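You operate a simulated robot arm through the tools that you are given. There is no shell and no other tool.

Carry out the task below with a simulated robot arm. There is one attempt and no reset: what you move stays moved.

Task
Peel the liner off the clamped black panel, then free the panel.
Fine: peel while the vice holds it; liner into the grey tray, panel on the bench between the vice and that tray.
Where things are to end (x, y in the base frame): black panel within 50 mm of [410, 440].

The check looks at the end state, three seconds after you hand in, the way a careful person would. Anything else that was tipped, shoved, dropped, spilled or broken makes it a failure.

Robot
A 6-joint arm with a two-finger gripper, fixed in place. Base frame: the origin is at the foot of the arm, x ahead of it, y to its left, z up; the work surface is at about z = 800. Lengths are in mm, angles in degrees, forces in N, time in s.
With the tool pointing down near the work surface it reaches from about 300 to 740 mm from the base axis. Its first joint turns from -166.0 to 166.0 degrees. Payload 1.57 kg.
The tool frame sits at the grasp point between the pads (the TCP): z along the fingers, y along the line on which they close. The tips reach 21 mm beyond it. Largest opening 70 mm; the body of the gripper starts 50 mm behind the TCP.
Orientation is told as [roll, pitch, yaw] about the base's x, y, z axes, in that order, counted from this pose: with the fingers straight down and closing along the base's y, the tool's x points along the base's -x, its y along +y and its z along -z.

Tools
- The arm moves only by the tool jog_arm. Its argument "series" is a list of rows, each a list of 7 numbers: the shift along the base's x, y, z in units of 50 mm (1.0 is 50 mm), then the turn, a rotation vector about the base's x, y, z in units of 8 degrees (1.0 is 8 degrees), then the closure, from 0 (fully open) to 1 (shut). In form: [[dx, dy, dz, rx, ry, rz, gripper], ...]. A call has 1 to 20 rows; each row shifts and turns the commanded pose from where the row before left it. A call with a number of a shift or a turn outside -1 to 1 is refused whole. A row lasts 0.2 s, in which the tool goes at most 50 mm and 8.6 degrees; a call with a longer step from one row to the next is refused whole, and so is a gripper value outside its range. A pose out of reach is approached as far as the arm can. The call stops where the force on the tool passes 50 N (or 10 N more than at its start, if that is more) or the arm is blocked; 0.2 s more then pass. Each finger halts on what it meets, pressing with about 30 N; the grip force reading is that of the motor and also rises with nothing between the fingers. The clock runs only during rows and for 0.2 s after the last one: add rows that do not move to give the fingers time. The reply holds the time, the measured pose of the TCP, the force on the tool along the base axes, the opening and the grip force, in the units named above and with some noise, with the torque about the TCP (base axes, N m) and any sound that the robot's microphone picked up.
- Cameras (640 x 400 px; columns grow to the right, rows downward): "scene" is fixed at [218.4, 498.7, 1553.7]; the picture's right is [-0.78, -0.63, 0.00], its down [-0.58, 0.71, -0.40] and it looks along [0.25, -0.31, -0.92] (base axes); focal length 244 px, centre (320, 200). "wrist" rides on the gripper at [79, 4, -81] in the tool frame; the picture's right is [-0.05, 1.00, 0.00], its down [-0.67, -0.04, -0.74] and it looks along [-0.74, -0.04, 0.67] (tool axes); focal length 256 px, centre (320, 200). There is no depth. A picture from a camera that has moved, and an enlarged one, comes with that camera's place and axes in the base frame and with its lens.
- get_image(camera): a new picture of that camera. No time passes.
- inspect(camera, box): a new picture of the part [left, top, right, bottom] of that camera's present view, enlarged. No time passes.
- finish_job(): hands the job in; it is judged then, once.

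Nothing tells you positions but the pictures and the camera data. Unless the task says otherwise, let go and move clear before handing in.

The tools are called by a JSON object that holds its "fn" and its "kwargs". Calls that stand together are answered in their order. jog_arm: Moves the arm, as the interface text tells. Its arguments: {"type":"object","properties":{"series":{"type":"array","items":{"type":"array","items":{"type":"number"}}}},"required":["series"]} The other tools are called the same way: get_image (camera) takes a picture; inspect (camera, box) takes an enlarged picture of a part of a camera's view; finish_job () hands the job in.

At the start:

```text
time_s: 0.0
tool_pos: [390.2, 273.3, 1185.0]
orientation: [-0.1, -0.1, 0.0]
ft_force: [0.4, 0.3, -0.9]
moment: [-0.01, -0.02, 0.01]
grip_width: 70.2
gripper_force: 0.0
```

scene: 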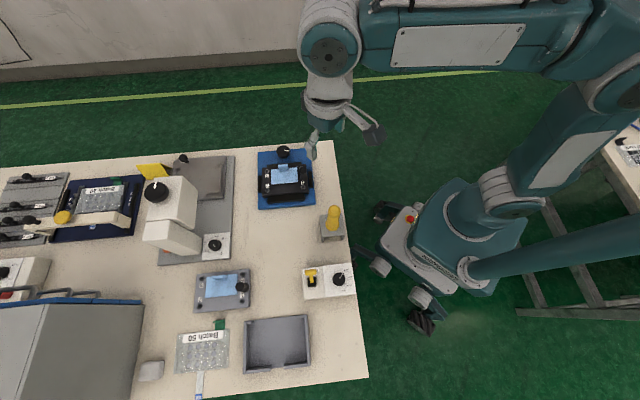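
wrist: 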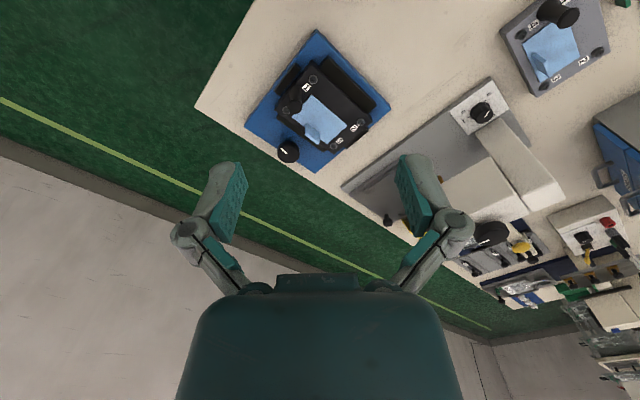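

I see a bench with a blue vice holding a black panel that has a light-blue liner, and a grey tray further along the bench. I'll look closer before moving anything.

{"fn": "inspect", "kwargs": {"camera": "scene", "box": [240, 130, 360, 220]}}

{"fn": "inspect", "kwargs": {"camera": "scene", "box": [140, 220, 380, 390]}}

{"fn": "inspect", "kwargs": {"camera": "wrist", "box": [230, 20, 400, 180]}}

{"fn": "inspect", "kwargs": {"camera": "scene", "box": [0, 140, 250, 300]}}

```text
4.44 times, centred on (300, 175) of scene
camera zoom: at [218.4, 498.7, 1553.7], right [-0.78, -0.63, 0.0], down [-0.58, 0.71, -0.4], along [0.25, -0.31, -0.92], focal length 1087 px, centre (409, 311)
```

zoom: 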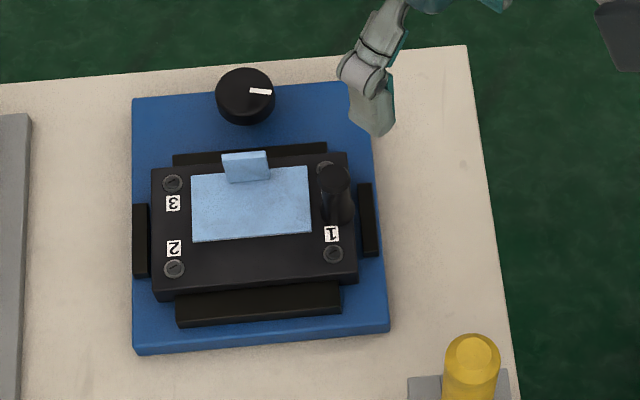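

```text
2.35 times, centred on (260, 305) of scene
camera zoom: at [218.4, 498.7, 1553.7], right [-0.78, -0.63, 0.0], down [-0.58, 0.71, -0.4], along [0.25, -0.31, -0.92], focal length 575 px, centre (461, -47)
```

zoom: 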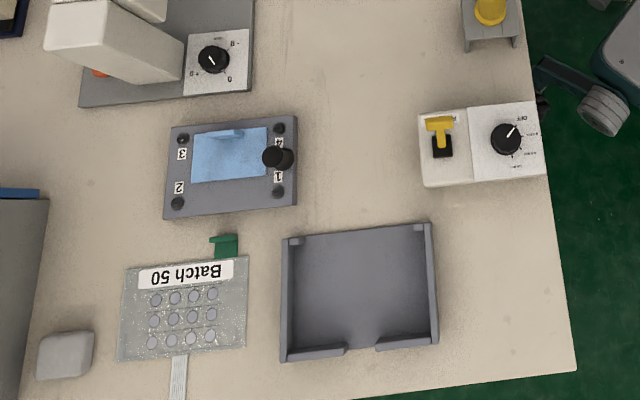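

```text
2.50 times, centred on (315, 100) of wrist
camera zoom: at [310.8, 277.6, 1265.6], right [0.05, 1.0, 0.0], down [0.67, -0.04, 0.74], along [0.74, -0.04, -0.67], focal length 640 px, centre (332, 450)
```

zoom: 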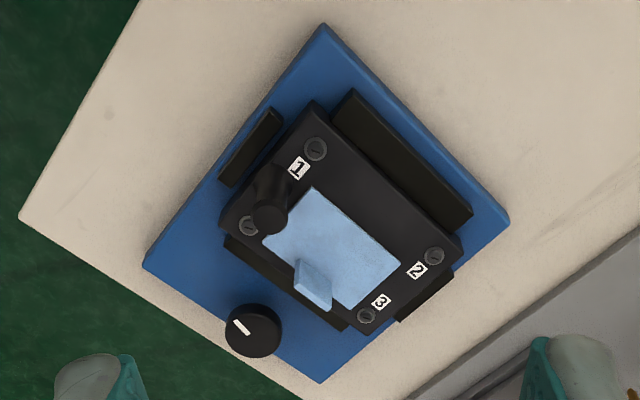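

```text
2.50 times, centred on (125, 220) of scene
camera zoom: at [218.4, 498.7, 1553.7], right [-0.78, -0.63, 0.0], down [-0.58, 0.71, -0.4], along [0.25, -0.31, -0.92], focal length 611 px, centre (808, 150)
```

zoom: 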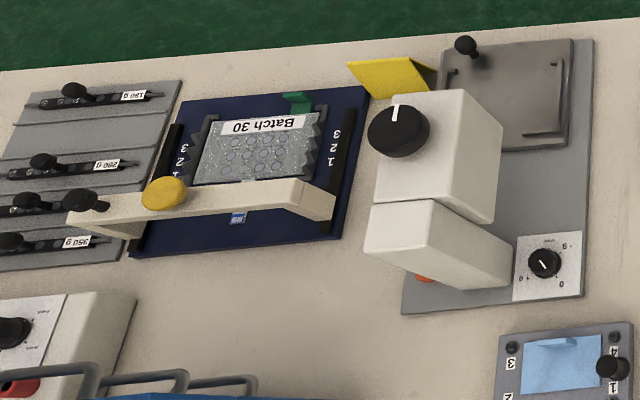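

The vice (blue base) looks to be around x≈544, y≈279, with a black knob on its far side and the panel's post handle near one corner. The grey tray is at about (248, 641). I'll lower the wrist camera for a better look at the liner tab and the knob.

{"fn": "jog_arm", "kwargs": {"series": [[-0.16, 0.08, -0.9, 0, 0, 0, 0], [-0.16, 0.08, -0.9, 0, 0, 0, 0], [-0.17, 0.08, -0.9, 0, 0, 0, 0], [-0.17, 0.08, -0.9, 0, 0, 0, 0], [0, 0, 0, 0, 0, 0, 0]]}}

{"fn": "get_image", "kwargs": {"camera": "wrist"}}

{"fn": "get_image", "kwargs": {"camera": "scene"}}

```text
time_s: 1.2
tool_pos: [357.7, 287.0, 1004.9]
orientation: [0.1, 0.0, 0.1]
ft_force: [0.0, -0.7, 1.2]
moment: [0.0, 0.04, 0.01]
grip_width: 70.0
gripper_force: 0.1
```

```text
taken
camera wrist: at [277.1, 291.7, 1085.3], right [0.05, 1.0, 0.0], down [0.67, -0.04, 0.74], along [0.74, -0.04, -0.67], focal length 256 px, centre (320, 200)
```

wrist: 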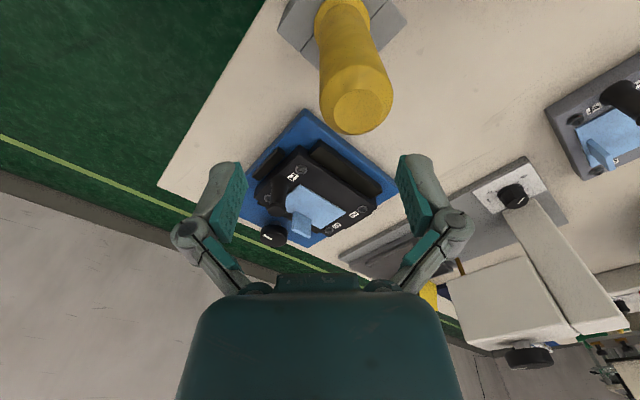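

```text
taken
```

scene: 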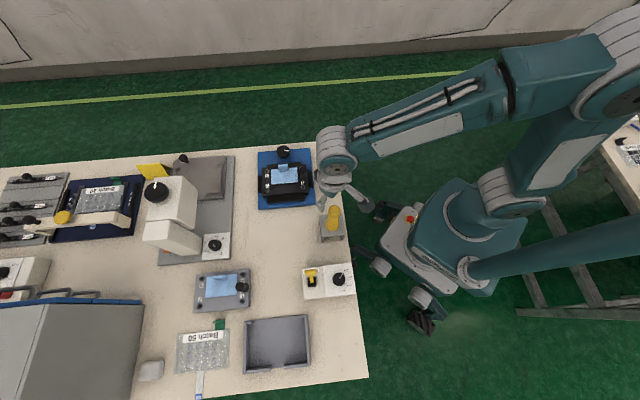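

The vice is ahead of the gripper and a tall yellow-handled tool stands roughly beneath it, so I must keep clear of that. I'll zoom in on the vice from here.

{"fn": "inspect", "kwargs": {"camera": "wrist", "box": [230, 95, 410, 255]}}

{"fn": "inspect", "kwargs": {"camera": "scene", "box": [250, 140, 330, 215]}}

```text
2.50 times, centred on (320, 175) of wrist
camera zoom: at [277.1, 291.7, 1085.3], right [0.05, 1.0, 0.0], down [0.67, -0.04, 0.74], along [0.74, -0.04, -0.67], focal length 640 px, centre (320, 262)
```

zoom: 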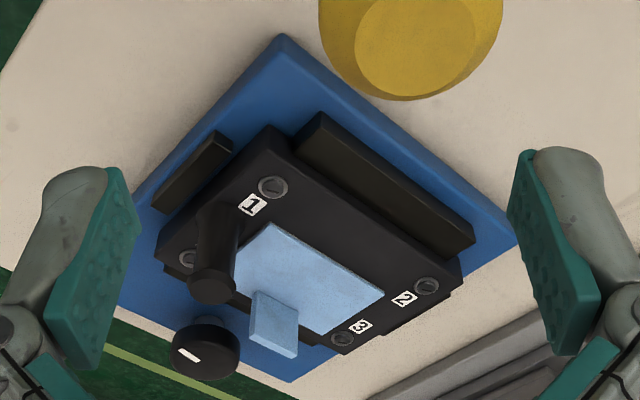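

```text
5.33 times, centred on (290, 178) of scene
camera zoom: at [218.4, 498.7, 1553.7], right [-0.78, -0.63, 0.0], down [-0.58, 0.71, -0.4], along [0.25, -0.31, -0.92], focal length 1304 px, centre (480, 320)
```

zoom: 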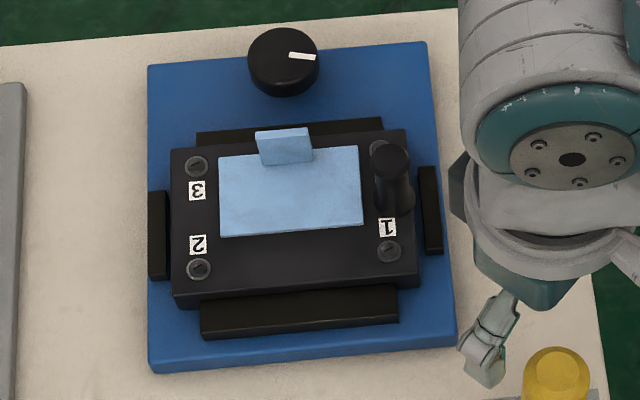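

I estimate the tab top at about (569, 251, 885), standing upright across the panel's short axis, with panel top z≈855, panel yaw ≈44°, post top (502, 230, 894) and vice knob (623, 198, 852). I'll rise away from the yellow tool, then move above the tab with the fingers turned to close across its thin side.

{"fn": "jog_arm", "kwargs": {"series": [[0.1, 0, 0.8, 0, 0, 0, 0], [0.6, -0.1, 0.1, 0, 0, 0.79, 0], [0.6, -0.1, 0, 0, 0, 0.79, 0], [0.6, -0.1, 0, 0, 0, 0.79, 0], [0.6, -0.1, 0, 0, 0, 0.79, 0], [0.6, -0.1, 0, 0, 0, 0.79, 0], [0.6, -0.1, 0, 0, 0, 0.79, 0], [0.5, -0.1, 0, 0, 0, 0.81, 0], [0, 0, 0, 0, 0, 0, 0]]}}

{"fn": "get_image", "kwargs": {"camera": "wrist"}}

{"fn": "get_image", "kwargs": {"camera": "scene"}}

```text
time_s: 3.2
tool_pos: [567.3, 253.0, 1051.1]
orientation: [0.1, 0.1, 44.5]
ft_force: [-0.1, 0.0, 0.3]
moment: [0.01, 0.02, -0.02]
grip_width: 69.7
gripper_force: 0.0
```

```text
taken
camera wrist: at [508.2, 200.2, 1130.9], right [-0.66, 0.75, 0.0], down [0.5, 0.44, 0.74], along [0.56, 0.49, -0.67], focal length 256 px, centre (320, 200)
```

wrist: 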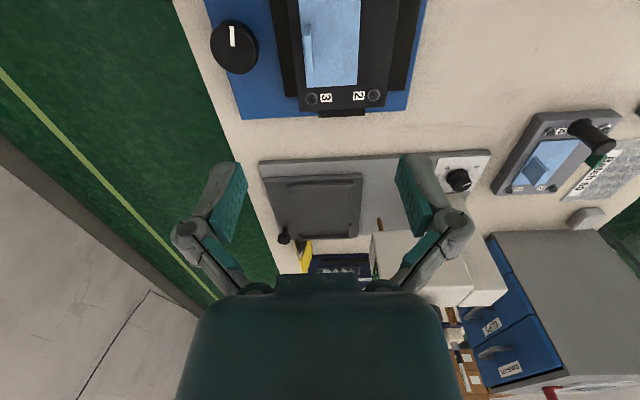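

```text
taken
```

scene: 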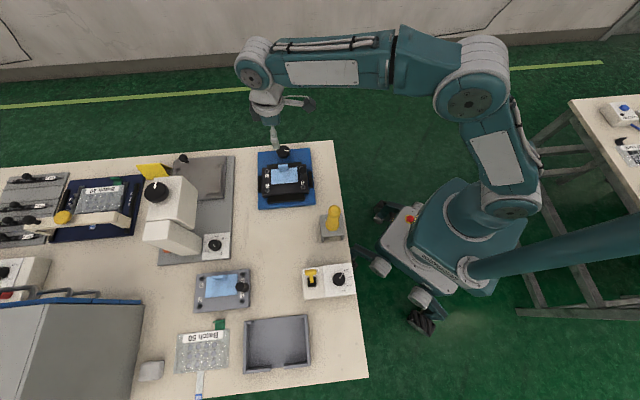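

The gripper is now above the tab and roughly aligned with the panel. I'll zoom in to refine the tab position before lowering.

{"fn": "inspect", "kwargs": {"camera": "wrist", "box": [200, 0, 440, 150]}}

{"fn": "inspect", "kwargs": {"camera": "scene", "box": [250, 140, 330, 215]}}

```text
2.67 times, centred on (320, 75) of wrist
camera zoom: at [508.2, 200.2, 1130.9], right [-0.66, 0.75, 0.0], down [0.5, 0.44, 0.74], along [0.56, 0.49, -0.67], focal length 683 px, centre (320, 533)
```

zoom: 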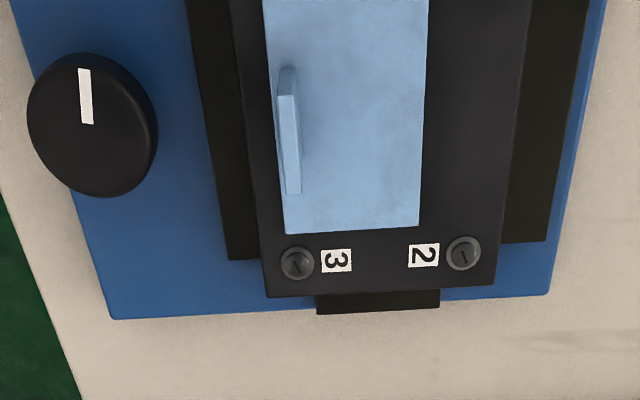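

```text
5.33 times, centred on (290, 178) of scene
camera zoom: at [218.4, 498.7, 1553.7], right [-0.78, -0.63, 0.0], down [-0.58, 0.71, -0.4], along [0.25, -0.31, -0.92], focal length 1304 px, centre (480, 320)
```

zoom: 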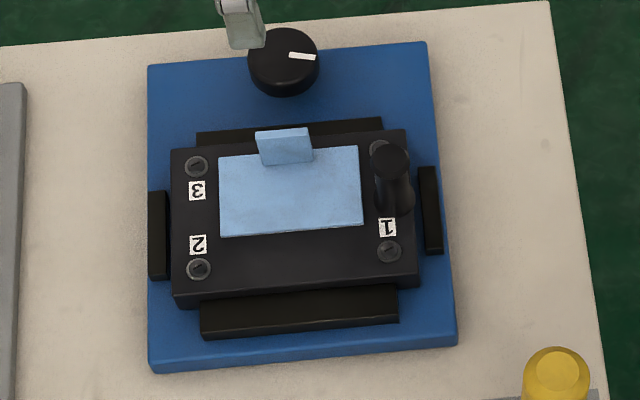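

The closer wrist view puts the tab centre nearer (575, 247), so I'll shift there, lower to about z = 950 (well above the tab), and check again.

{"fn": "jog_arm", "kwargs": {"series": [[0.14, -0.12, -0.5, 0, 0, 0, 0], [0, 0, -0.7, 0, 0, 0, 0], [0, 0, -0.7, 0, 0, 0, 0], [0, 0, 0, 0, 0, 0, 0], [0, 0, 0, 0, 0, 0, 0]]}}

{"fn": "get_image", "kwargs": {"camera": "wrist"}}

{"fn": "inspect", "kwargs": {"camera": "scene", "box": [240, 110, 340, 210]}}

```text
time_s: 4.4
tool_pos: [575.0, 245.6, 954.5]
orientation: [0.1, 0.0, 44.3]
ft_force: [0.2, 0.2, 0.3]
moment: [0.01, -0.01, -0.01]
grip_width: 70.1
gripper_force: 0.2
```

```text
taken
camera wrist: at [515.0, 193.9, 1035.6], right [-0.66, 0.75, 0.0], down [0.5, 0.44, 0.74], along [0.56, 0.49, -0.67], focal length 256 px, centre (320, 200)
```

wrist: 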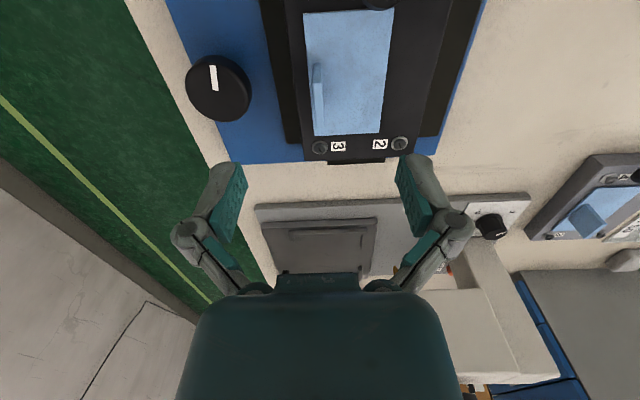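

```text
4.00 times, centred on (290, 160) of scene
camera zoom: at [218.4, 498.7, 1553.7], right [-0.78, -0.63, 0.0], down [-0.58, 0.71, -0.4], along [0.25, -0.31, -0.92], focal length 978 px, centre (440, 360)
```

zoom: 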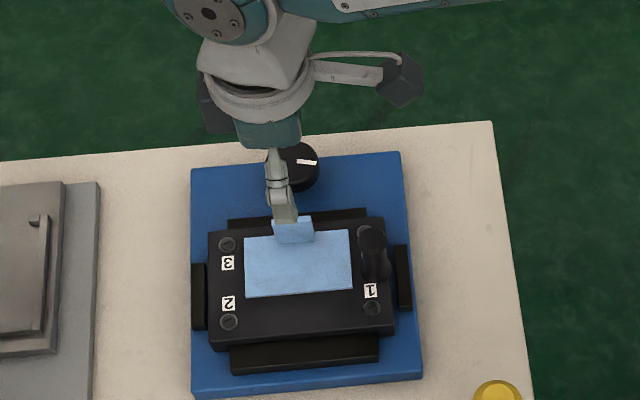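

{"fn": "inspect", "kwargs": {"camera": "wrist", "box": [280, 0, 430, 160]}}

{"fn": "inspect", "kwargs": {"camera": "wrist", "box": [160, 30, 460, 220]}}

```text
2.50 times, centred on (355, 80) of wrist
camera zoom: at [515.0, 193.9, 1035.6], right [-0.66, 0.75, 0.0], down [0.5, 0.44, 0.74], along [0.56, 0.49, -0.67], focal length 640 px, centre (232, 500)
```

zoom: 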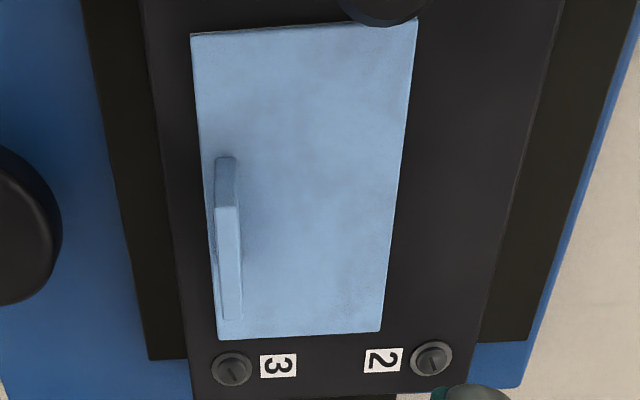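

```text
2.11 times, centred on (310, 125) of wrist
camera zoom: at [515.0, 193.9, 1035.6], right [-0.66, 0.75, 0.0], down [0.5, 0.44, 0.74], along [0.56, 0.49, -0.67], focal length 539 px, centre (341, 358)
```

zoom: 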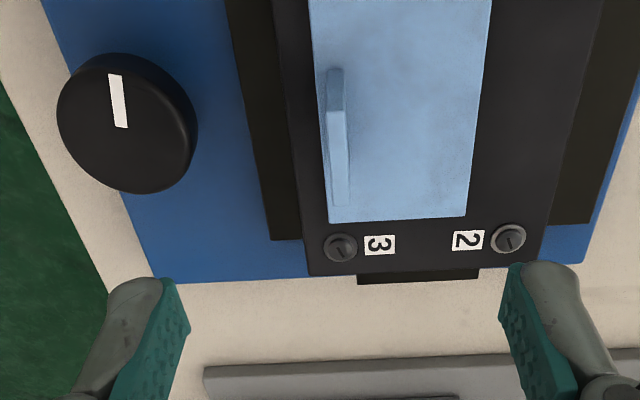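

The tab top is centred at about (575, 246), spanning z 855–885, and the gripper is centred over it and aligned. I'll descend to TCP z ≈ 881 with fingers open.

{"fn": "jog_arm", "kwargs": {"series": [[0, 0.01, -0.5, 0, 0, 0, 0], [0, 0, -0.4, 0, 0, 0, 0], [0, 0, -0.3, 0, 0, 0, 0], [0, 0, -0.2, 0, 0, 0, 0], [0, 0, -0.05, 0, 0, 0, 0], [0, 0, 0, 0, 0, 0, 0]]}}

{"fn": "get_image", "kwargs": {"camera": "wrist"}}

{"fn": "inspect", "kwargs": {"camera": "scene", "box": [240, 110, 340, 210]}}

```text
time_s: 5.8
tool_pos: [574.4, 246.3, 882.0]
orientation: [0.1, 0.0, 44.4]
ft_force: [-0.4, 0.2, -0.5]
moment: [0.01, 0.02, 0.03]
grip_width: 70.2
gripper_force: 0.1
```

```text
taken
camera wrist: at [514.4, 195.0, 962.9], right [-0.66, 0.75, 0.0], down [0.5, 0.44, 0.74], along [0.56, 0.49, -0.67], focal length 256 px, centre (320, 200)
```

wrist: 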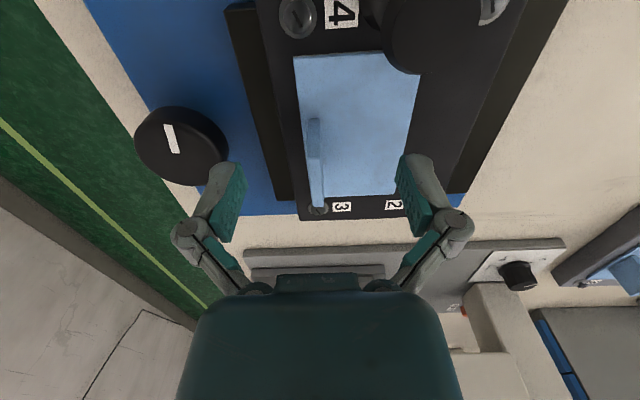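

```text
4.00 times, centred on (290, 160) of scene
camera zoom: at [218.4, 498.7, 1553.7], right [-0.78, -0.63, 0.0], down [-0.58, 0.71, -0.4], along [0.25, -0.31, -0.92], focal length 978 px, centre (440, 360)
```

zoom: 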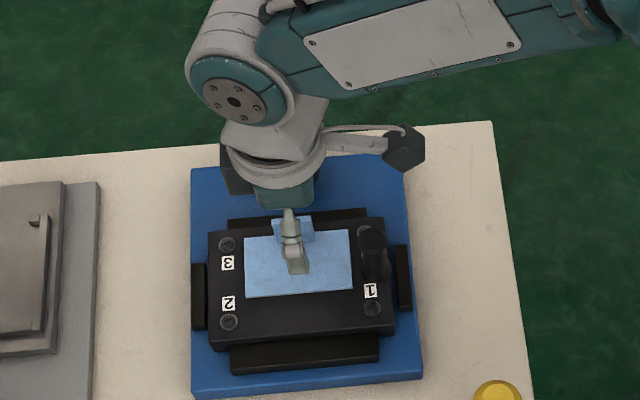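

The tab sits centred between the open fingers. I'll close on it.

{"fn": "jog_arm", "kwargs": {"series": [[0, 0, -0.02, 0, 0, 0, 0.5], [0, 0, 0, 0, 0, 0, 0.8], [0, 0, 0, 0, 0, 0, 1], [0, 0, 0, 0, 0, 0, 1], [0, 0, 0, 0, 0, 0, 1]]}}

{"fn": "get_image", "kwargs": {"camera": "wrist"}}

```text
time_s: 7.0
tool_pos: [573.5, 247.6, 881.2]
orientation: [0.0, 0.0, 44.4]
ft_force: [1.0, 0.2, 0.0]
moment: [-0.01, -0.01, 0.0]
grip_width: 6.1
gripper_force: 29.8
heard: snap
```

```text
taken
camera wrist: at [514.5, 195.2, 961.9], right [-0.66, 0.75, 0.0], down [0.5, 0.44, 0.74], along [0.56, 0.49, -0.67], focal length 256 px, centre (320, 200)
```

wrist: 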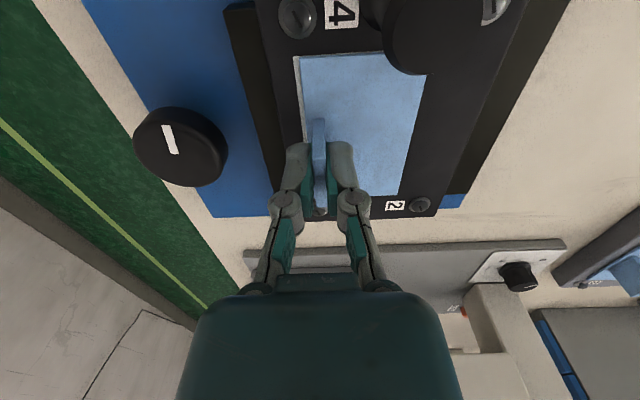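

The tab is gripped (6 mm wide); a snap was heard and the liner shifted slightly, so its bond may have begun letting go. I'll lift slowly and watch the force.

{"fn": "jog_arm", "kwargs": {"series": [[0, 0, 0.04, 0, 0, 0, 1], [0, 0, 0.06, 0, 0, 0, 1], [0, 0, 0.1, 0, 0, 0, 1], [0, 0, 0, 0, 0, 0, 1]]}}

{"fn": "get_image", "kwargs": {"camera": "wrist"}}

{"fn": "inspect", "kwargs": {"camera": "scene", "box": [250, 140, 330, 215]}}

```text
time_s: 8.0
tool_pos: [573.3, 247.1, 891.0]
orientation: [0.0, 0.0, 44.4]
ft_force: [0.4, 1.1, -0.6]
moment: [0.01, 0.01, -0.01]
grip_width: 5.9
gripper_force: 30.1
```

```text
taken
camera wrist: at [514.4, 195.3, 972.1], right [-0.66, 0.75, 0.0], down [0.5, 0.44, 0.74], along [0.56, 0.49, -0.67], focal length 256 px, centre (320, 200)
```

wrist: 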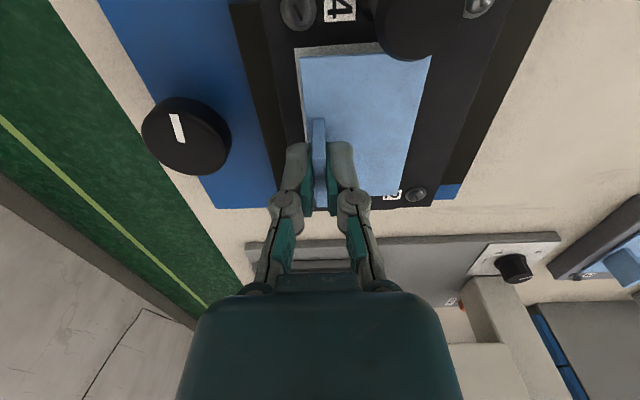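

```text
5.33 times, centred on (290, 178) of scene
camera zoom: at [218.4, 498.7, 1553.7], right [-0.78, -0.63, 0.0], down [-0.58, 0.71, -0.4], along [0.25, -0.31, -0.92], focal length 1304 px, centre (480, 320)
```

zoom: 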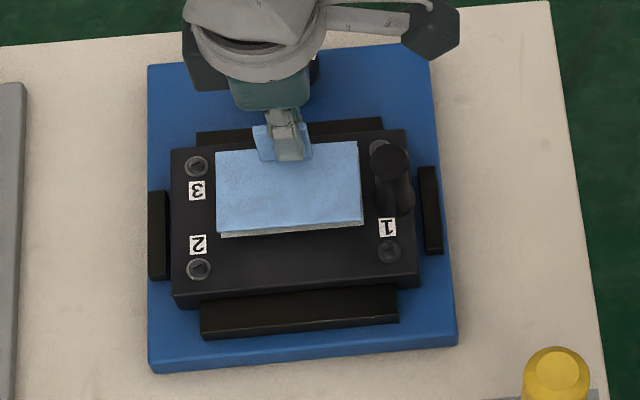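

The liner is off and moving with the gripper with almost no force, and the panel stays put. I'll lift it straight up to clear the post.

{"fn": "jog_arm", "kwargs": {"series": [[0, 0, 0.2, 0, 0, 0, 1], [0, 0, 0.4, 0, 0, 0, 1], [0, 0, 0.6, 0, 0, 0, 1], [0, 0, 0.7, 0, 0, 0, 1], [0, 0, 0.7, 0, 0, 0, 1], [0, 0, 0.4, 0, 0, 0, 1], [0, 0, 0.2, 0, 0, 0, 1], [0, 0, 0, 0, 0, 0, 1]]}}

{"fn": "get_image", "kwargs": {"camera": "wrist"}}

{"fn": "get_image", "kwargs": {"camera": "scene"}}

```text
time_s: 9.8
tool_pos: [574.5, 247.5, 1051.9]
orientation: [0.0, 0.0, 44.5]
ft_force: [-0.8, -0.8, 0.1]
moment: [0.03, 0.01, 0.0]
grip_width: 6.0
gripper_force: 29.6
```

```text
taken
camera wrist: at [514.5, 195.8, 1132.3], right [-0.66, 0.75, 0.0], down [0.5, 0.44, 0.74], along [0.56, 0.49, -0.67], focal length 256 px, centre (320, 200)
```

wrist: 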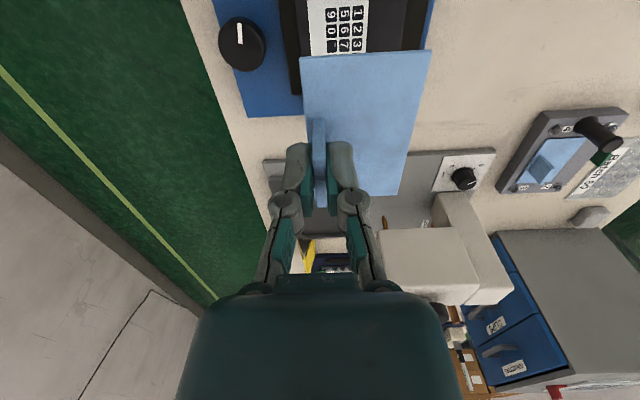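

```text
taken
```

scene: 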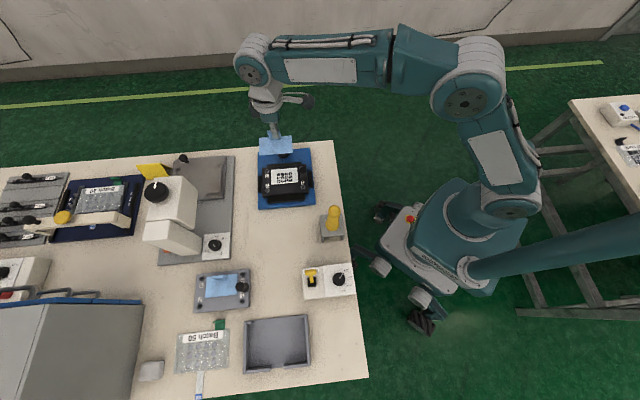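

The liner is held clear and a keypad is exposed on the panel. I'll carry the liner across at z≈1050 to above the tray (about 260, 626).

{"fn": "jog_arm", "kwargs": {"series": [[-0.2, 0.24, 0, 0, 0, 0, 1], [-0.39, 0.472, 0, 0, 0, 0, 1], [-0.39, 0.472, 0, 0, 0, 0, 1], [-0.39, 0.472, 0, 0, 0, 0, 1], [-0.39, 0.472, 0, 0, 0, 0, 1], [-0.39, 0.472, 0, 0, 0, 0, 1], [-0.39, 0.472, 0, 0, 0, 0, 1], [-0.39, 0.472, 0, 0, 0, 0, 1], [-0.39, 0.472, 0, 0, 0, 0, 1], [-0.39, 0.472, 0, 0, 0, 0, 1], [-0.39, 0.472, 0, 0, 0, 0, 1], [-0.39, 0.472, 0, 0, 0, 0, 1], [-0.39, 0.472, 0, 0, 0, 0, 1], [-0.39, 0.472, 0, 0, 0, 0, 1], [-0.39, 0.472, 0, 0, 0, 0, 1], [-0.39, 0.472, 0, 0, 0, 0, 1], [-0.39, 0.472, 0, 0, 0, 0, 1], [-0.2, 0.24, 0, 0, 0, 0, 1], [0, 0, 0, 0, 0, 0, 1]]}}

{"fn": "get_image", "kwargs": {"camera": "wrist"}}

{"fn": "get_image", "kwargs": {"camera": "scene"}}

```text
time_s: 13.8
tool_pos: [240.5, 651.1, 1053.3]
orientation: [0.2, 0.0, 44.4]
ft_force: [0.6, 0.7, 0.2]
moment: [-0.05, 0.03, -0.03]
grip_width: 5.9
gripper_force: 30.1
```

```text
taken
camera wrist: at [182.8, 598.9, 1133.0], right [-0.66, 0.75, 0.0], down [0.5, 0.44, 0.74], along [0.56, 0.49, -0.67], focal length 256 px, centre (320, 200)
```

wrist: 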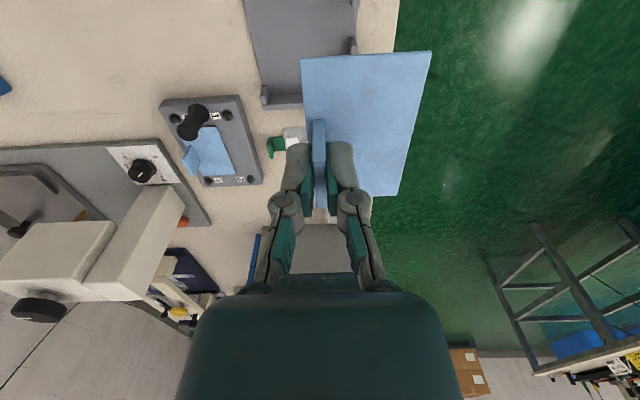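

```text
taken
```

scene: 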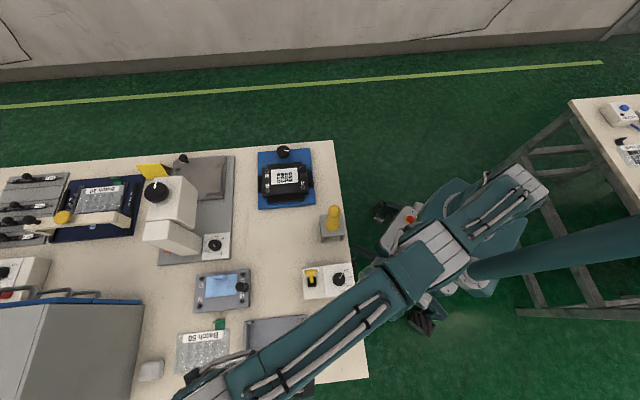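

I overshot slightly: TCP is at (240, 651), and the tray sits back toward −y. I'll shift back toward (262, 626) and look again.

{"fn": "jog_arm", "kwargs": {"series": [[0.2, -0.25, 0, 0, 0, 0, 1], [0.22, -0.25, 0, 0, 0, 0, 1], [0, 0, 0, 0, 0, 0, 1]]}}

{"fn": "inspect", "kwargs": {"camera": "wrist", "box": [200, 0, 440, 150]}}

{"fn": "inspect", "kwargs": {"camera": "scene", "box": [160, 280, 380, 400]}}

```text
time_s: 14.6
tool_pos: [263.1, 623.9, 1050.4]
orientation: [0.1, 0.1, 44.4]
ft_force: [0.1, 0.1, -0.3]
moment: [0.03, 0.01, 0.03]
grip_width: 5.8
gripper_force: 30.1
```

```text
2.67 times, centred on (320, 75) of wrist
camera zoom: at [203.6, 573.3, 1131.4], right [-0.66, 0.75, 0.0], down [0.5, 0.44, 0.74], along [0.56, 0.49, -0.67], focal length 683 px, centre (320, 533)
```

zoom: 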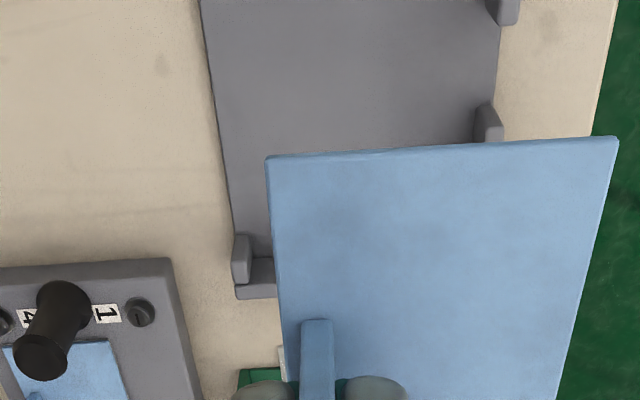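

```text
2.91 times, centred on (270, 340) of scene
camera zoom: at [218.4, 498.7, 1553.7], right [-0.78, -0.63, 0.0], down [-0.58, 0.71, -0.4], along [0.25, -0.31, -0.92], focal length 711 px, centre (466, -207)
```

zoom: 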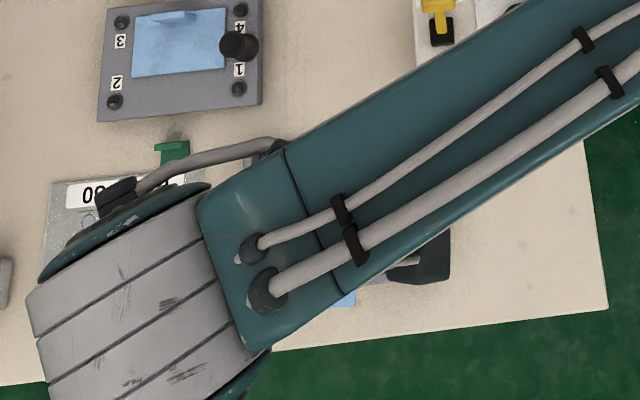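

The TCP is now above the tray floor with the liner well inside its walls in both directions. I'll descend to about z = 845 and recheck.

{"fn": "jog_arm", "kwargs": {"series": [[0, 0, -0.3, 0, 0, 0, 1], [0, 0, -0.6, 0, 0, 0, 1], [0, 0, -0.7, 0, 0, 0, 1], [0, 0, -0.7, 0, 0, 0, 1], [0, 0, -0.6, 0, 0, 0, 1], [0, 0, -0.4, 0, 0, 0, 1], [0, 0, -0.2, 0, 0, 0, 1], [0, 0, 0, 0, 0, 0, 1]]}}

{"fn": "get_image", "kwargs": {"camera": "wrist"}}

{"fn": "inspect", "kwargs": {"camera": "scene", "box": [160, 260, 380, 400]}}

```text
time_s: 16.4
tool_pos: [261.2, 625.8, 874.6]
orientation: [0.1, 0.1, 44.4]
ft_force: [0.2, -0.6, -1.1]
moment: [-0.01, -0.02, 0.0]
grip_width: 5.9
gripper_force: 30.2
```

```text
taken
camera wrist: at [202.7, 572.8, 956.7], right [-0.66, 0.75, 0.0], down [0.5, 0.44, 0.74], along [0.56, 0.49, -0.67], focal length 256 px, centre (320, 200)
```

wrist: 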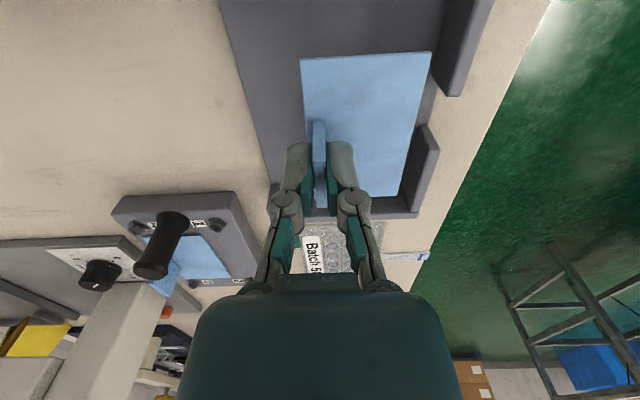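

```text
2.86 times, centred on (270, 330) of scene
camera zoom: at [218.4, 498.7, 1553.7], right [-0.78, -0.63, 0.0], down [-0.58, 0.71, -0.4], along [0.25, -0.31, -0.92], focal length 699 px, centre (463, -171)
```

zoom: 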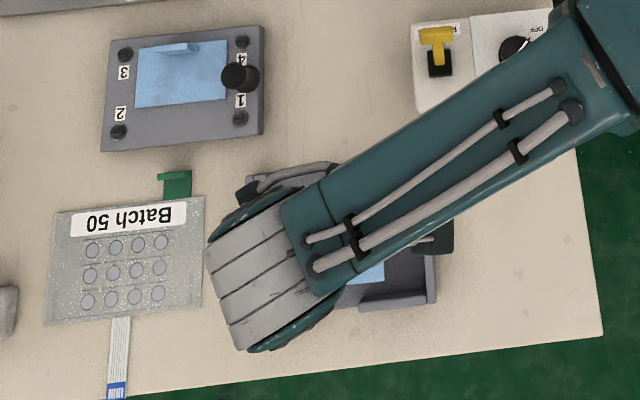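

I'll zoom in to check clearance between the liner and the tray's right-hand wall before going lower.

{"fn": "inspect", "kwargs": {"camera": "wrist", "box": [210, 0, 510, 230]}}

```text
1.74 times, centred on (360, 115) of wrist
camera zoom: at [202.7, 572.8, 956.7], right [-0.66, 0.75, 0.0], down [0.5, 0.44, 0.74], along [0.56, 0.49, -0.67], focal length 445 px, centre (250, 348)
```

zoom: 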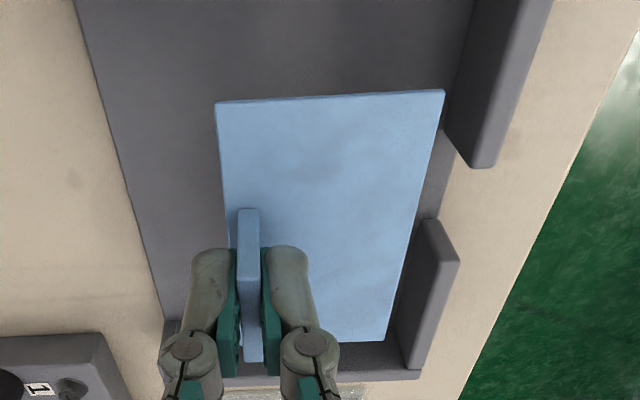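

The liner has roughly 20–40 mm margin to every wall. I'll lower it in decreasing steps toward the tray floor.

{"fn": "jog_arm", "kwargs": {"series": [[0, 0, -0.3, 0, 0, 0, 1], [0, 0, -0.25, 0, 0, 0, 1], [0, 0, -0.15, 0, 0, 0, 1], [0, 0, -0.08, 0, 0, 0, 1], [0, 0, 0, 0, 0, 0, 1]]}}

{"fn": "get_image", "kwargs": {"camera": "wrist"}}

```text
time_s: 17.6
tool_pos: [260.9, 624.3, 840.9]
orientation: [0.1, -0.4, 44.4]
ft_force: [0.0, -1.6, 31.0]
moment: [0.04, -0.04, 0.01]
grip_width: 5.9
gripper_force: 30.0
```

```text
taken
camera wrist: at [203.0, 572.3, 920.8], right [-0.66, 0.75, 0.0], down [0.5, 0.44, 0.75], along [0.56, 0.5, -0.66], focal length 256 px, centre (320, 200)
```

wrist: 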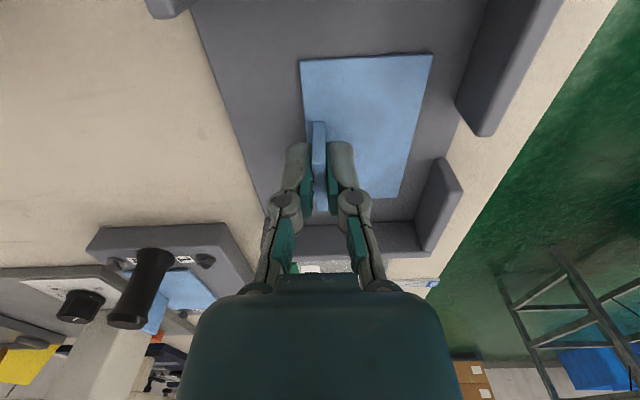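

The liner has touched the tray floor (31 N upward). I'll ease up a few mm to relieve the load before letting go.

{"fn": "jog_arm", "kwargs": {"series": [[0, 0, 0.08, 0, 0, 0, 1], [0, 0, 0, 0, 0, 0, 1]]}}

```text
time_s: 18.2
tool_pos: [262.0, 625.1, 840.6]
orientation: [0.0, 0.1, 44.4]
ft_force: [1.8, 4.8, 10.8]
moment: [0.43, -0.39, -0.06]
grip_width: 5.8
gripper_force: 29.9
```

{"fn": "jog_arm", "kwargs": {"series": [[0, 0, 0.03, 0, 0, 0, 1], [0, 0, 0, 0, 0, 0, 1]]}}

{"fn": "get_image", "kwargs": {"camera": "wrist"}}

```text
time_s: 18.8
tool_pos: [262.1, 623.2, 842.3]
orientation: [0.0, 0.2, 44.4]
ft_force: [-0.2, 0.0, 0.3]
moment: [-0.02, -0.02, 0.0]
grip_width: 6.0
gripper_force: 30.0
```

```text
taken
camera wrist: at [203.1, 571.6, 922.8], right [-0.66, 0.75, 0.0], down [0.5, 0.44, 0.74], along [0.56, 0.49, -0.67], focal length 256 px, centre (320, 200)
```

wrist: 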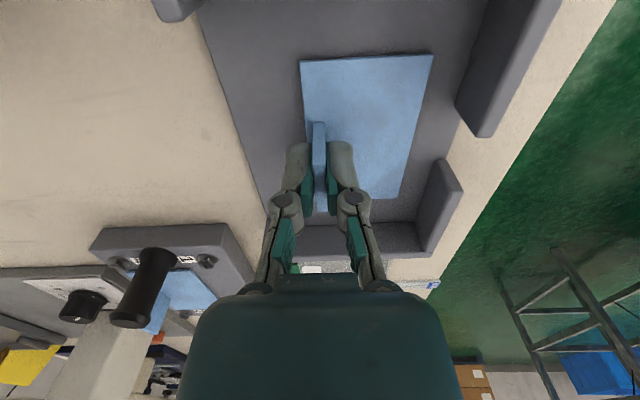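

The load is gone and the liner rests on the tray floor. I'll open the fingers part way and lift straight up.

{"fn": "jog_arm", "kwargs": {"series": [[0, 0, 0, 0, 0, 0, 0.85], [0, 0, 0, 0, 0, 0, 0.7], [0, 0, 0, 0, 0, 0, 0.65], [0, 0, 0.1, 0, 0, 0, 0.65], [0, 0, 0.3, 0, 0, 0, 0.65], [0, 0, 0.5, 0, 0, 0, 0.65], [0, 0, 0.5, 0, 0, 0, 0.65], [0, 0, 0, 0, 0, 0, 0.65]]}}

{"fn": "get_image", "kwargs": {"camera": "wrist"}}

```text
time_s: 20.6
tool_pos: [261.5, 625.4, 912.8]
orientation: [0.1, 0.0, 44.4]
ft_force: [0.7, 0.3, 0.6]
moment: [-0.01, -0.01, -0.03]
grip_width: 24.3
gripper_force: 0.1
```

```text
taken
camera wrist: at [203.2, 572.6, 994.1], right [-0.66, 0.75, 0.0], down [0.5, 0.44, 0.74], along [0.56, 0.49, -0.67], focal length 256 px, centre (320, 200)
```

wrist: 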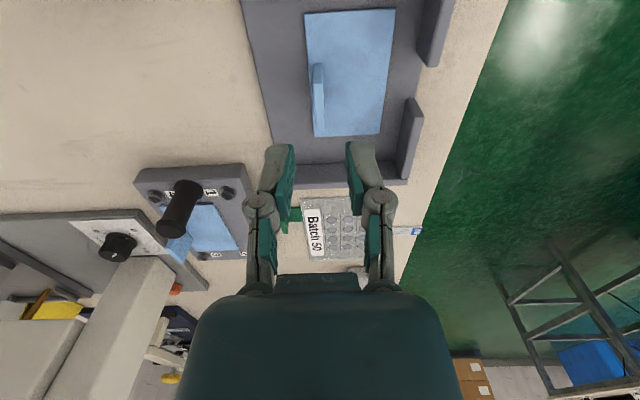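

The liner is lying in the tray. Next is the vice knob, so I'll rise and travel back to above it (about 622, 196).

{"fn": "jog_arm", "kwargs": {"series": [[0, 0, 0.8, 0, 0, 0, 0.65], [0, 0, 0.9, 0, 0, 0, 0.65], [0.3, -0.36, 0.9, 0, 0, 0, 0.5], [0.4, -0.477, 0.2, 0, 0, 0, 0.3], [0.4, -0.477, 0, 0, 0, 0, 0], [0.4, -0.477, 0, 0, 0, 0, 0], [0.4, -0.477, 0, 0, 0, 0, 0], [0.4, -0.477, 0, 0, 0, 0, 0], [0.4, -0.477, 0, 0, 0, 0, 0], [0.4, -0.477, 0, 0, 0, 0, 0], [0.4, -0.477, 0, 0, 0, 0, 0], [0.4, -0.477, 0, 0, 0, 0, 0], [0.4, -0.477, 0, 0, 0, 0, 0], [0.4, -0.477, 0, 0, 0, 0, 0], [0.4, -0.477, 0, 0, 0, 0, 0], [0.4, -0.477, 0, 0, 0, 0, 0], [0.4, -0.477, 0, 0, 0, 0, 0], [0.4, -0.477, 0, 0, 0, 0, 0], [0.4, -0.477, 0, 0, 0, 0, 0], [0, 0, 0, 0, 0, 0, 0]]}}

{"fn": "get_image", "kwargs": {"camera": "wrist"}}

{"fn": "get_image", "kwargs": {"camera": "scene"}}

```text
refused: row 3 steps farther than a row can; nothing moved
```

```text
taken
camera wrist: at [203.2, 572.6, 994.1], right [-0.66, 0.75, 0.0], down [0.5, 0.44, 0.74], along [0.56, 0.49, -0.67], focal length 256 px, centre (320, 200)
```

wrist: 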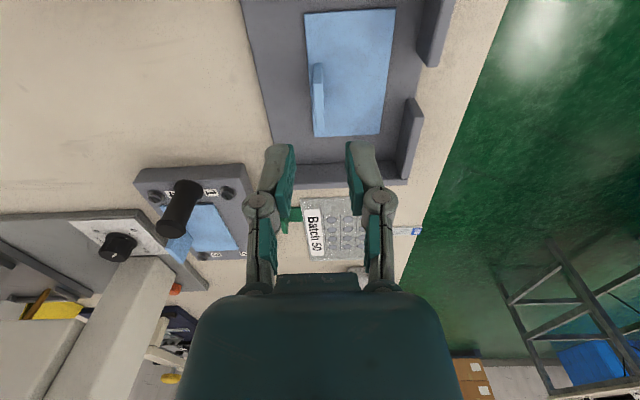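

```text
taken
```

scene: 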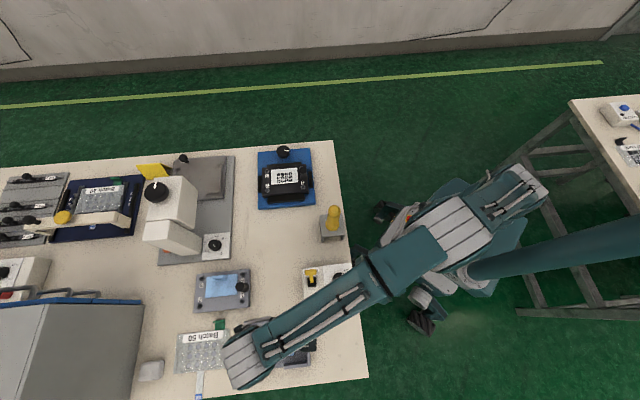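

That call was refused because one row was too long, and nothing moved. I'll resend it with shorter steps.

{"fn": "jog_arm", "kwargs": {"series": [[0, 0, 0.8, 0, 0, 0, 0.65], [0, 0, 0.9, 0, 0, 0, 0.65], [0, 0, 0.9, 0, 0, 0, 0.5], [0.4, -0.477, 0, 0, 0, 0, 0.3], [0.4, -0.477, 0, 0, 0, 0, 0], [0.4, -0.477, 0, 0, 0, 0, 0], [0.4, -0.477, 0, 0, 0, 0, 0], [0.4, -0.477, 0, 0, 0, 0, 0], [0.4, -0.477, 0, 0, 0, 0, 0], [0.4, -0.477, 0, 0, 0, 0, 0], [0.4, -0.477, 0, 0, 0, 0, 0], [0.4, -0.477, 0, 0, 0, 0, 0], [0.4, -0.477, 0, 0, 0, 0, 0], [0.4, -0.477, 0, 0, 0, 0, 0], [0.4, -0.477, 0, 0, 0, 0, 0], [0.4, -0.477, 0, 0, 0, 0, 0], [0.4, -0.477, 0, 0, 0, 0, 0], [0.4, -0.477, 0, 0, 0, 0, 0], [0.4, -0.477, 0, 0, 0, 0, 0], [0, 0, 0, 0, 0, 0, 0]]}}

{"fn": "get_image", "kwargs": {"camera": "wrist"}}

{"fn": "get_image", "kwargs": {"camera": "scene"}}

```text
time_s: 24.8
tool_pos: [582.9, 243.1, 1042.8]
orientation: [0.2, 0.1, 44.4]
ft_force: [-0.2, 0.5, 0.9]
moment: [0.0, 0.03, 0.0]
grip_width: 70.0
gripper_force: 0.0
```

```text
taken
camera wrist: at [523.3, 191.0, 1123.5], right [-0.66, 0.75, 0.0], down [0.5, 0.44, 0.74], along [0.56, 0.49, -0.67], focal length 256 px, centre (320, 200)
```

wrist: 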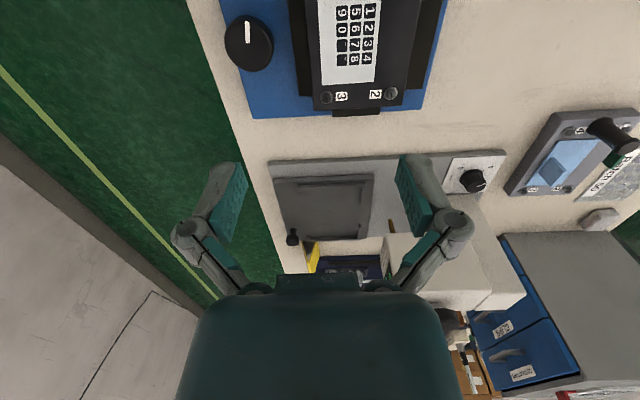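

```text
taken
```

scene: 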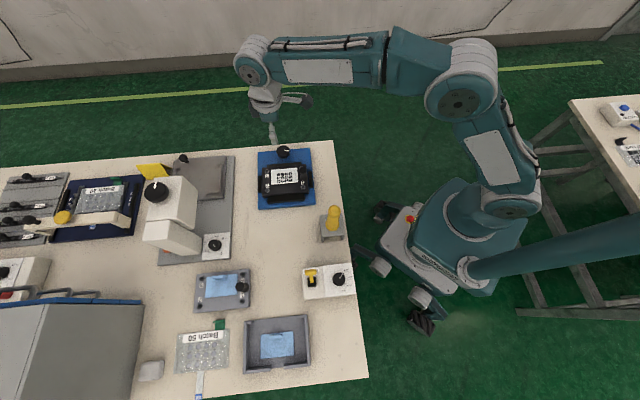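

The scene confirms the liner lies inside the tray and the panel is untouched in the vice. I'll zoom in on the knob for any markings and refine its position.

{"fn": "inspect", "kwargs": {"camera": "wrist", "box": [210, 0, 330, 80]}}

{"fn": "inspect", "kwargs": {"camera": "wrist", "box": [200, 0, 460, 140]}}

{"fn": "inspect", "kwargs": {"camera": "scene", "box": [255, 138, 325, 212]}}

```text
5.00 times, centred on (270, 40) of wrist
camera zoom: at [523.3, 191.0, 1123.5], right [-0.66, 0.75, 0.0], down [0.5, 0.44, 0.74], along [0.56, 0.49, -0.67], focal length 1280 px, centre (570, 1000)
```

zoom: 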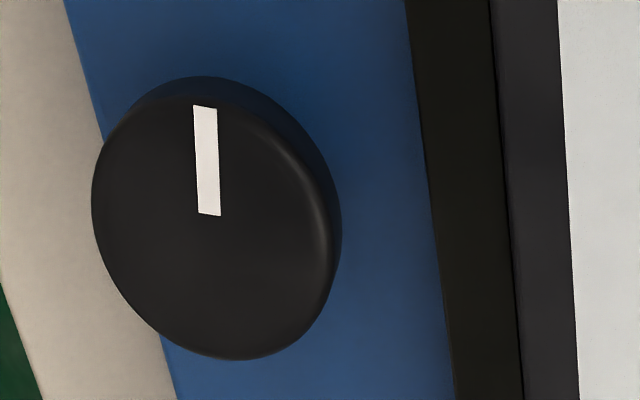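

```text
2.46 times, centred on (330, 70) of wrist
camera zoom: at [523.3, 191.0, 1123.5], right [-0.66, 0.75, 0.0], down [0.5, 0.44, 0.74], along [0.56, 0.49, -0.67], focal length 630 px, centre (295, 520)
```

zoom: 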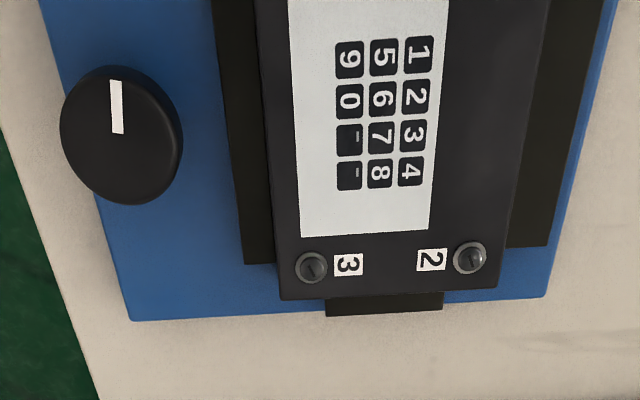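

```text
5.41 times, centred on (290, 175) of scene
camera zoom: at [218.4, 498.7, 1553.7], right [-0.78, -0.63, 0.0], down [-0.58, 0.71, -0.4], along [0.25, -0.31, -0.92], focal length 1322 px, centre (482, 335)
```

zoom: 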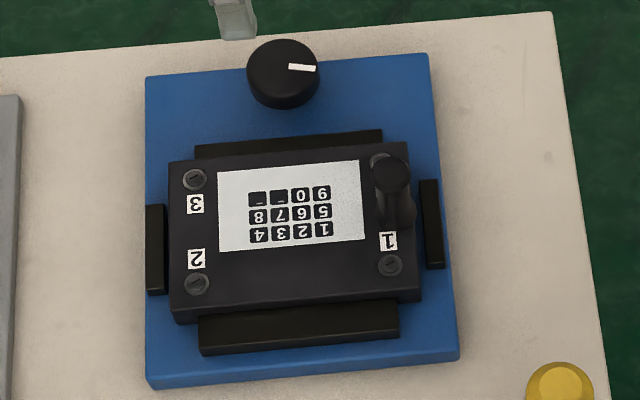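

There are no direction marks on the knob; it's about 44 mm across, centred near (628.5, 194.5) with its top at z≈852. I'll turn the gripper so the fingers straddle it parallel to the jaw, where nothing is in the way, and move above it.

{"fn": "jog_arm", "kwargs": {"series": [[0.076, -0.081, 0, 0, 0, -0.9375, 0], [0.076, -0.081, 0, 0, 0, -0.9375, 0], [0.076, -0.081, 0, 0, 0, -0.9375, 0], [0.076, -0.081, 0, 0, 0, -0.9375, 0], [0.076, -0.081, 0, 0, 0, -0.9375, 0], [0.076, -0.081, 0, 0, 0, -0.9375, 0], [0.076, -0.081, 0, 0, 0, -0.9375, 0], [0.076, -0.081, 0, 0, 0, -0.9375, 0], [0.076, -0.081, 0, 0, 0, -0.9375, 0], [0.076, -0.081, 0, 0, 0, -0.9375, 0], [0.076, -0.081, 0, 0, 0, -0.9375, 0], [0.076, -0.081, 0, 0, 0, -0.9375, 0], [0, 0, -0.6, 0, 0, 0, 0], [0, 0, -0.6, 0, 0, 0, 0], [0, 0, -0.6, 0, 0, 0, 0], [0, 0, 0, 0, 0, 0, 0]]}}

{"fn": "get_image", "kwargs": {"camera": "wrist"}}

{"fn": "get_image", "kwargs": {"camera": "scene"}}

```text
time_s: 28.2
tool_pos: [627.9, 196.1, 952.3]
orientation: [0.1, -0.2, -45.6]
ft_force: [0.8, 0.1, 0.0]
moment: [-0.01, -0.06, 0.0]
grip_width: 70.3
gripper_force: 0.0
```

```text
taken
camera wrist: at [575.7, 255.6, 1033.0], right [0.75, 0.66, 0.0], down [0.44, -0.5, 0.75], along [0.49, -0.56, -0.67], focal length 256 px, centre (320, 200)
```

wrist: 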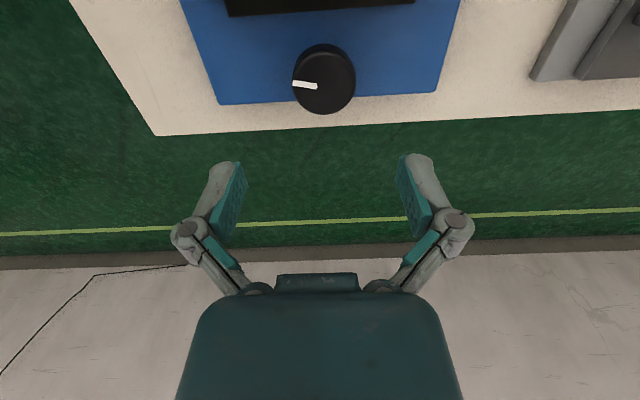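

```text
taken
```

scene: 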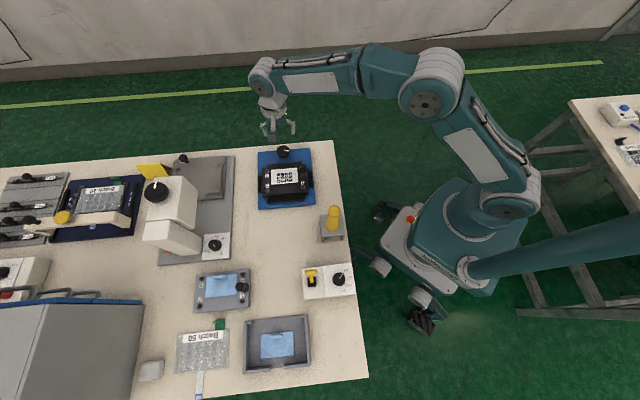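

{"fn": "inspect", "kwargs": {"camera": "wrist", "box": [240, 20, 400, 140]}}

```text
3.33 times, centred on (320, 80) of wrist
camera zoom: at [575.7, 255.6, 1033.0], right [0.75, 0.66, 0.0], down [0.44, -0.5, 0.75], along [0.49, -0.56, -0.67], focal length 853 px, centre (320, 600)
```

zoom: 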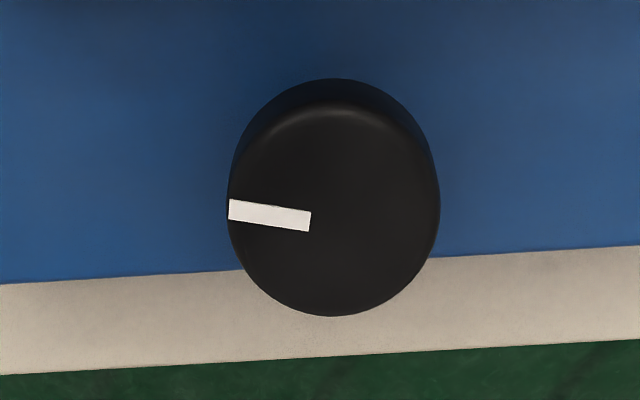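

The knob centre is about 3 mm off toward the vice's +u side; I'll correct that and descend, stopping with the tips just beside the knob's upper part.

{"fn": "jog_arm", "kwargs": {"series": [[0.028, 0.054, 0, 0, 0, 0, 0], [0, 0, -0.5, 0, 0, 0, 0], [0, 0, -0.5, 0, 0, 0, 0], [0, 0, -0.4, 0, 0, 0, 0], [0, 0, -0.2, 0, 0, 0, 0], [0, 0, 0, 0, 0, 0, 0], [0, 0, 0, 0, 0, 0, 0]]}}

{"fn": "get_image", "kwargs": {"camera": "wrist"}}

{"fn": "inspect", "kwargs": {"camera": "scene", "box": [250, 110, 330, 210]}}

```text
time_s: 29.8
tool_pos: [629.8, 197.4, 872.3]
orientation: [-0.1, -0.1, -45.6]
ft_force: [-0.1, 0.2, 0.4]
moment: [0.0, 0.03, 0.04]
grip_width: 70.0
gripper_force: 0.1
```

```text
taken
camera wrist: at [577.0, 258.0, 953.6], right [0.75, 0.66, 0.0], down [0.44, -0.5, 0.75], along [0.49, -0.56, -0.67], focal length 256 px, centre (320, 200)
```

wrist: 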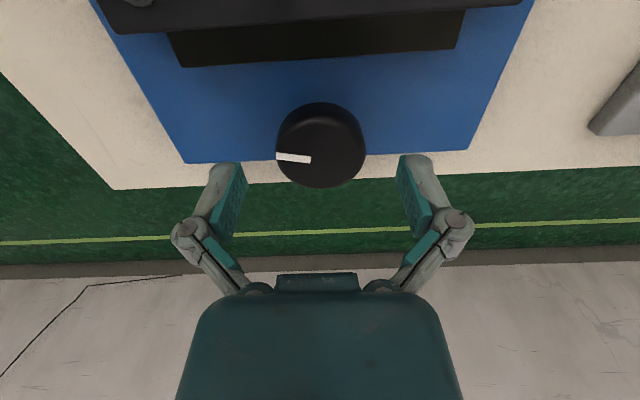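

```text
4.00 times, centred on (290, 160) of scene
camera zoom: at [218.4, 498.7, 1553.7], right [-0.78, -0.63, 0.0], down [-0.58, 0.71, -0.4], along [0.25, -0.31, -0.92], focal length 978 px, centre (440, 360)
```

zoom: 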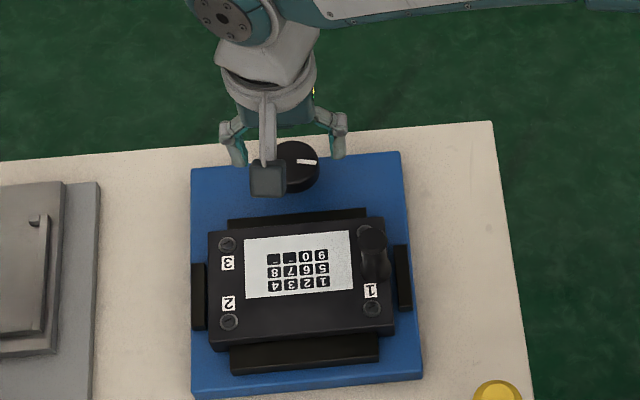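

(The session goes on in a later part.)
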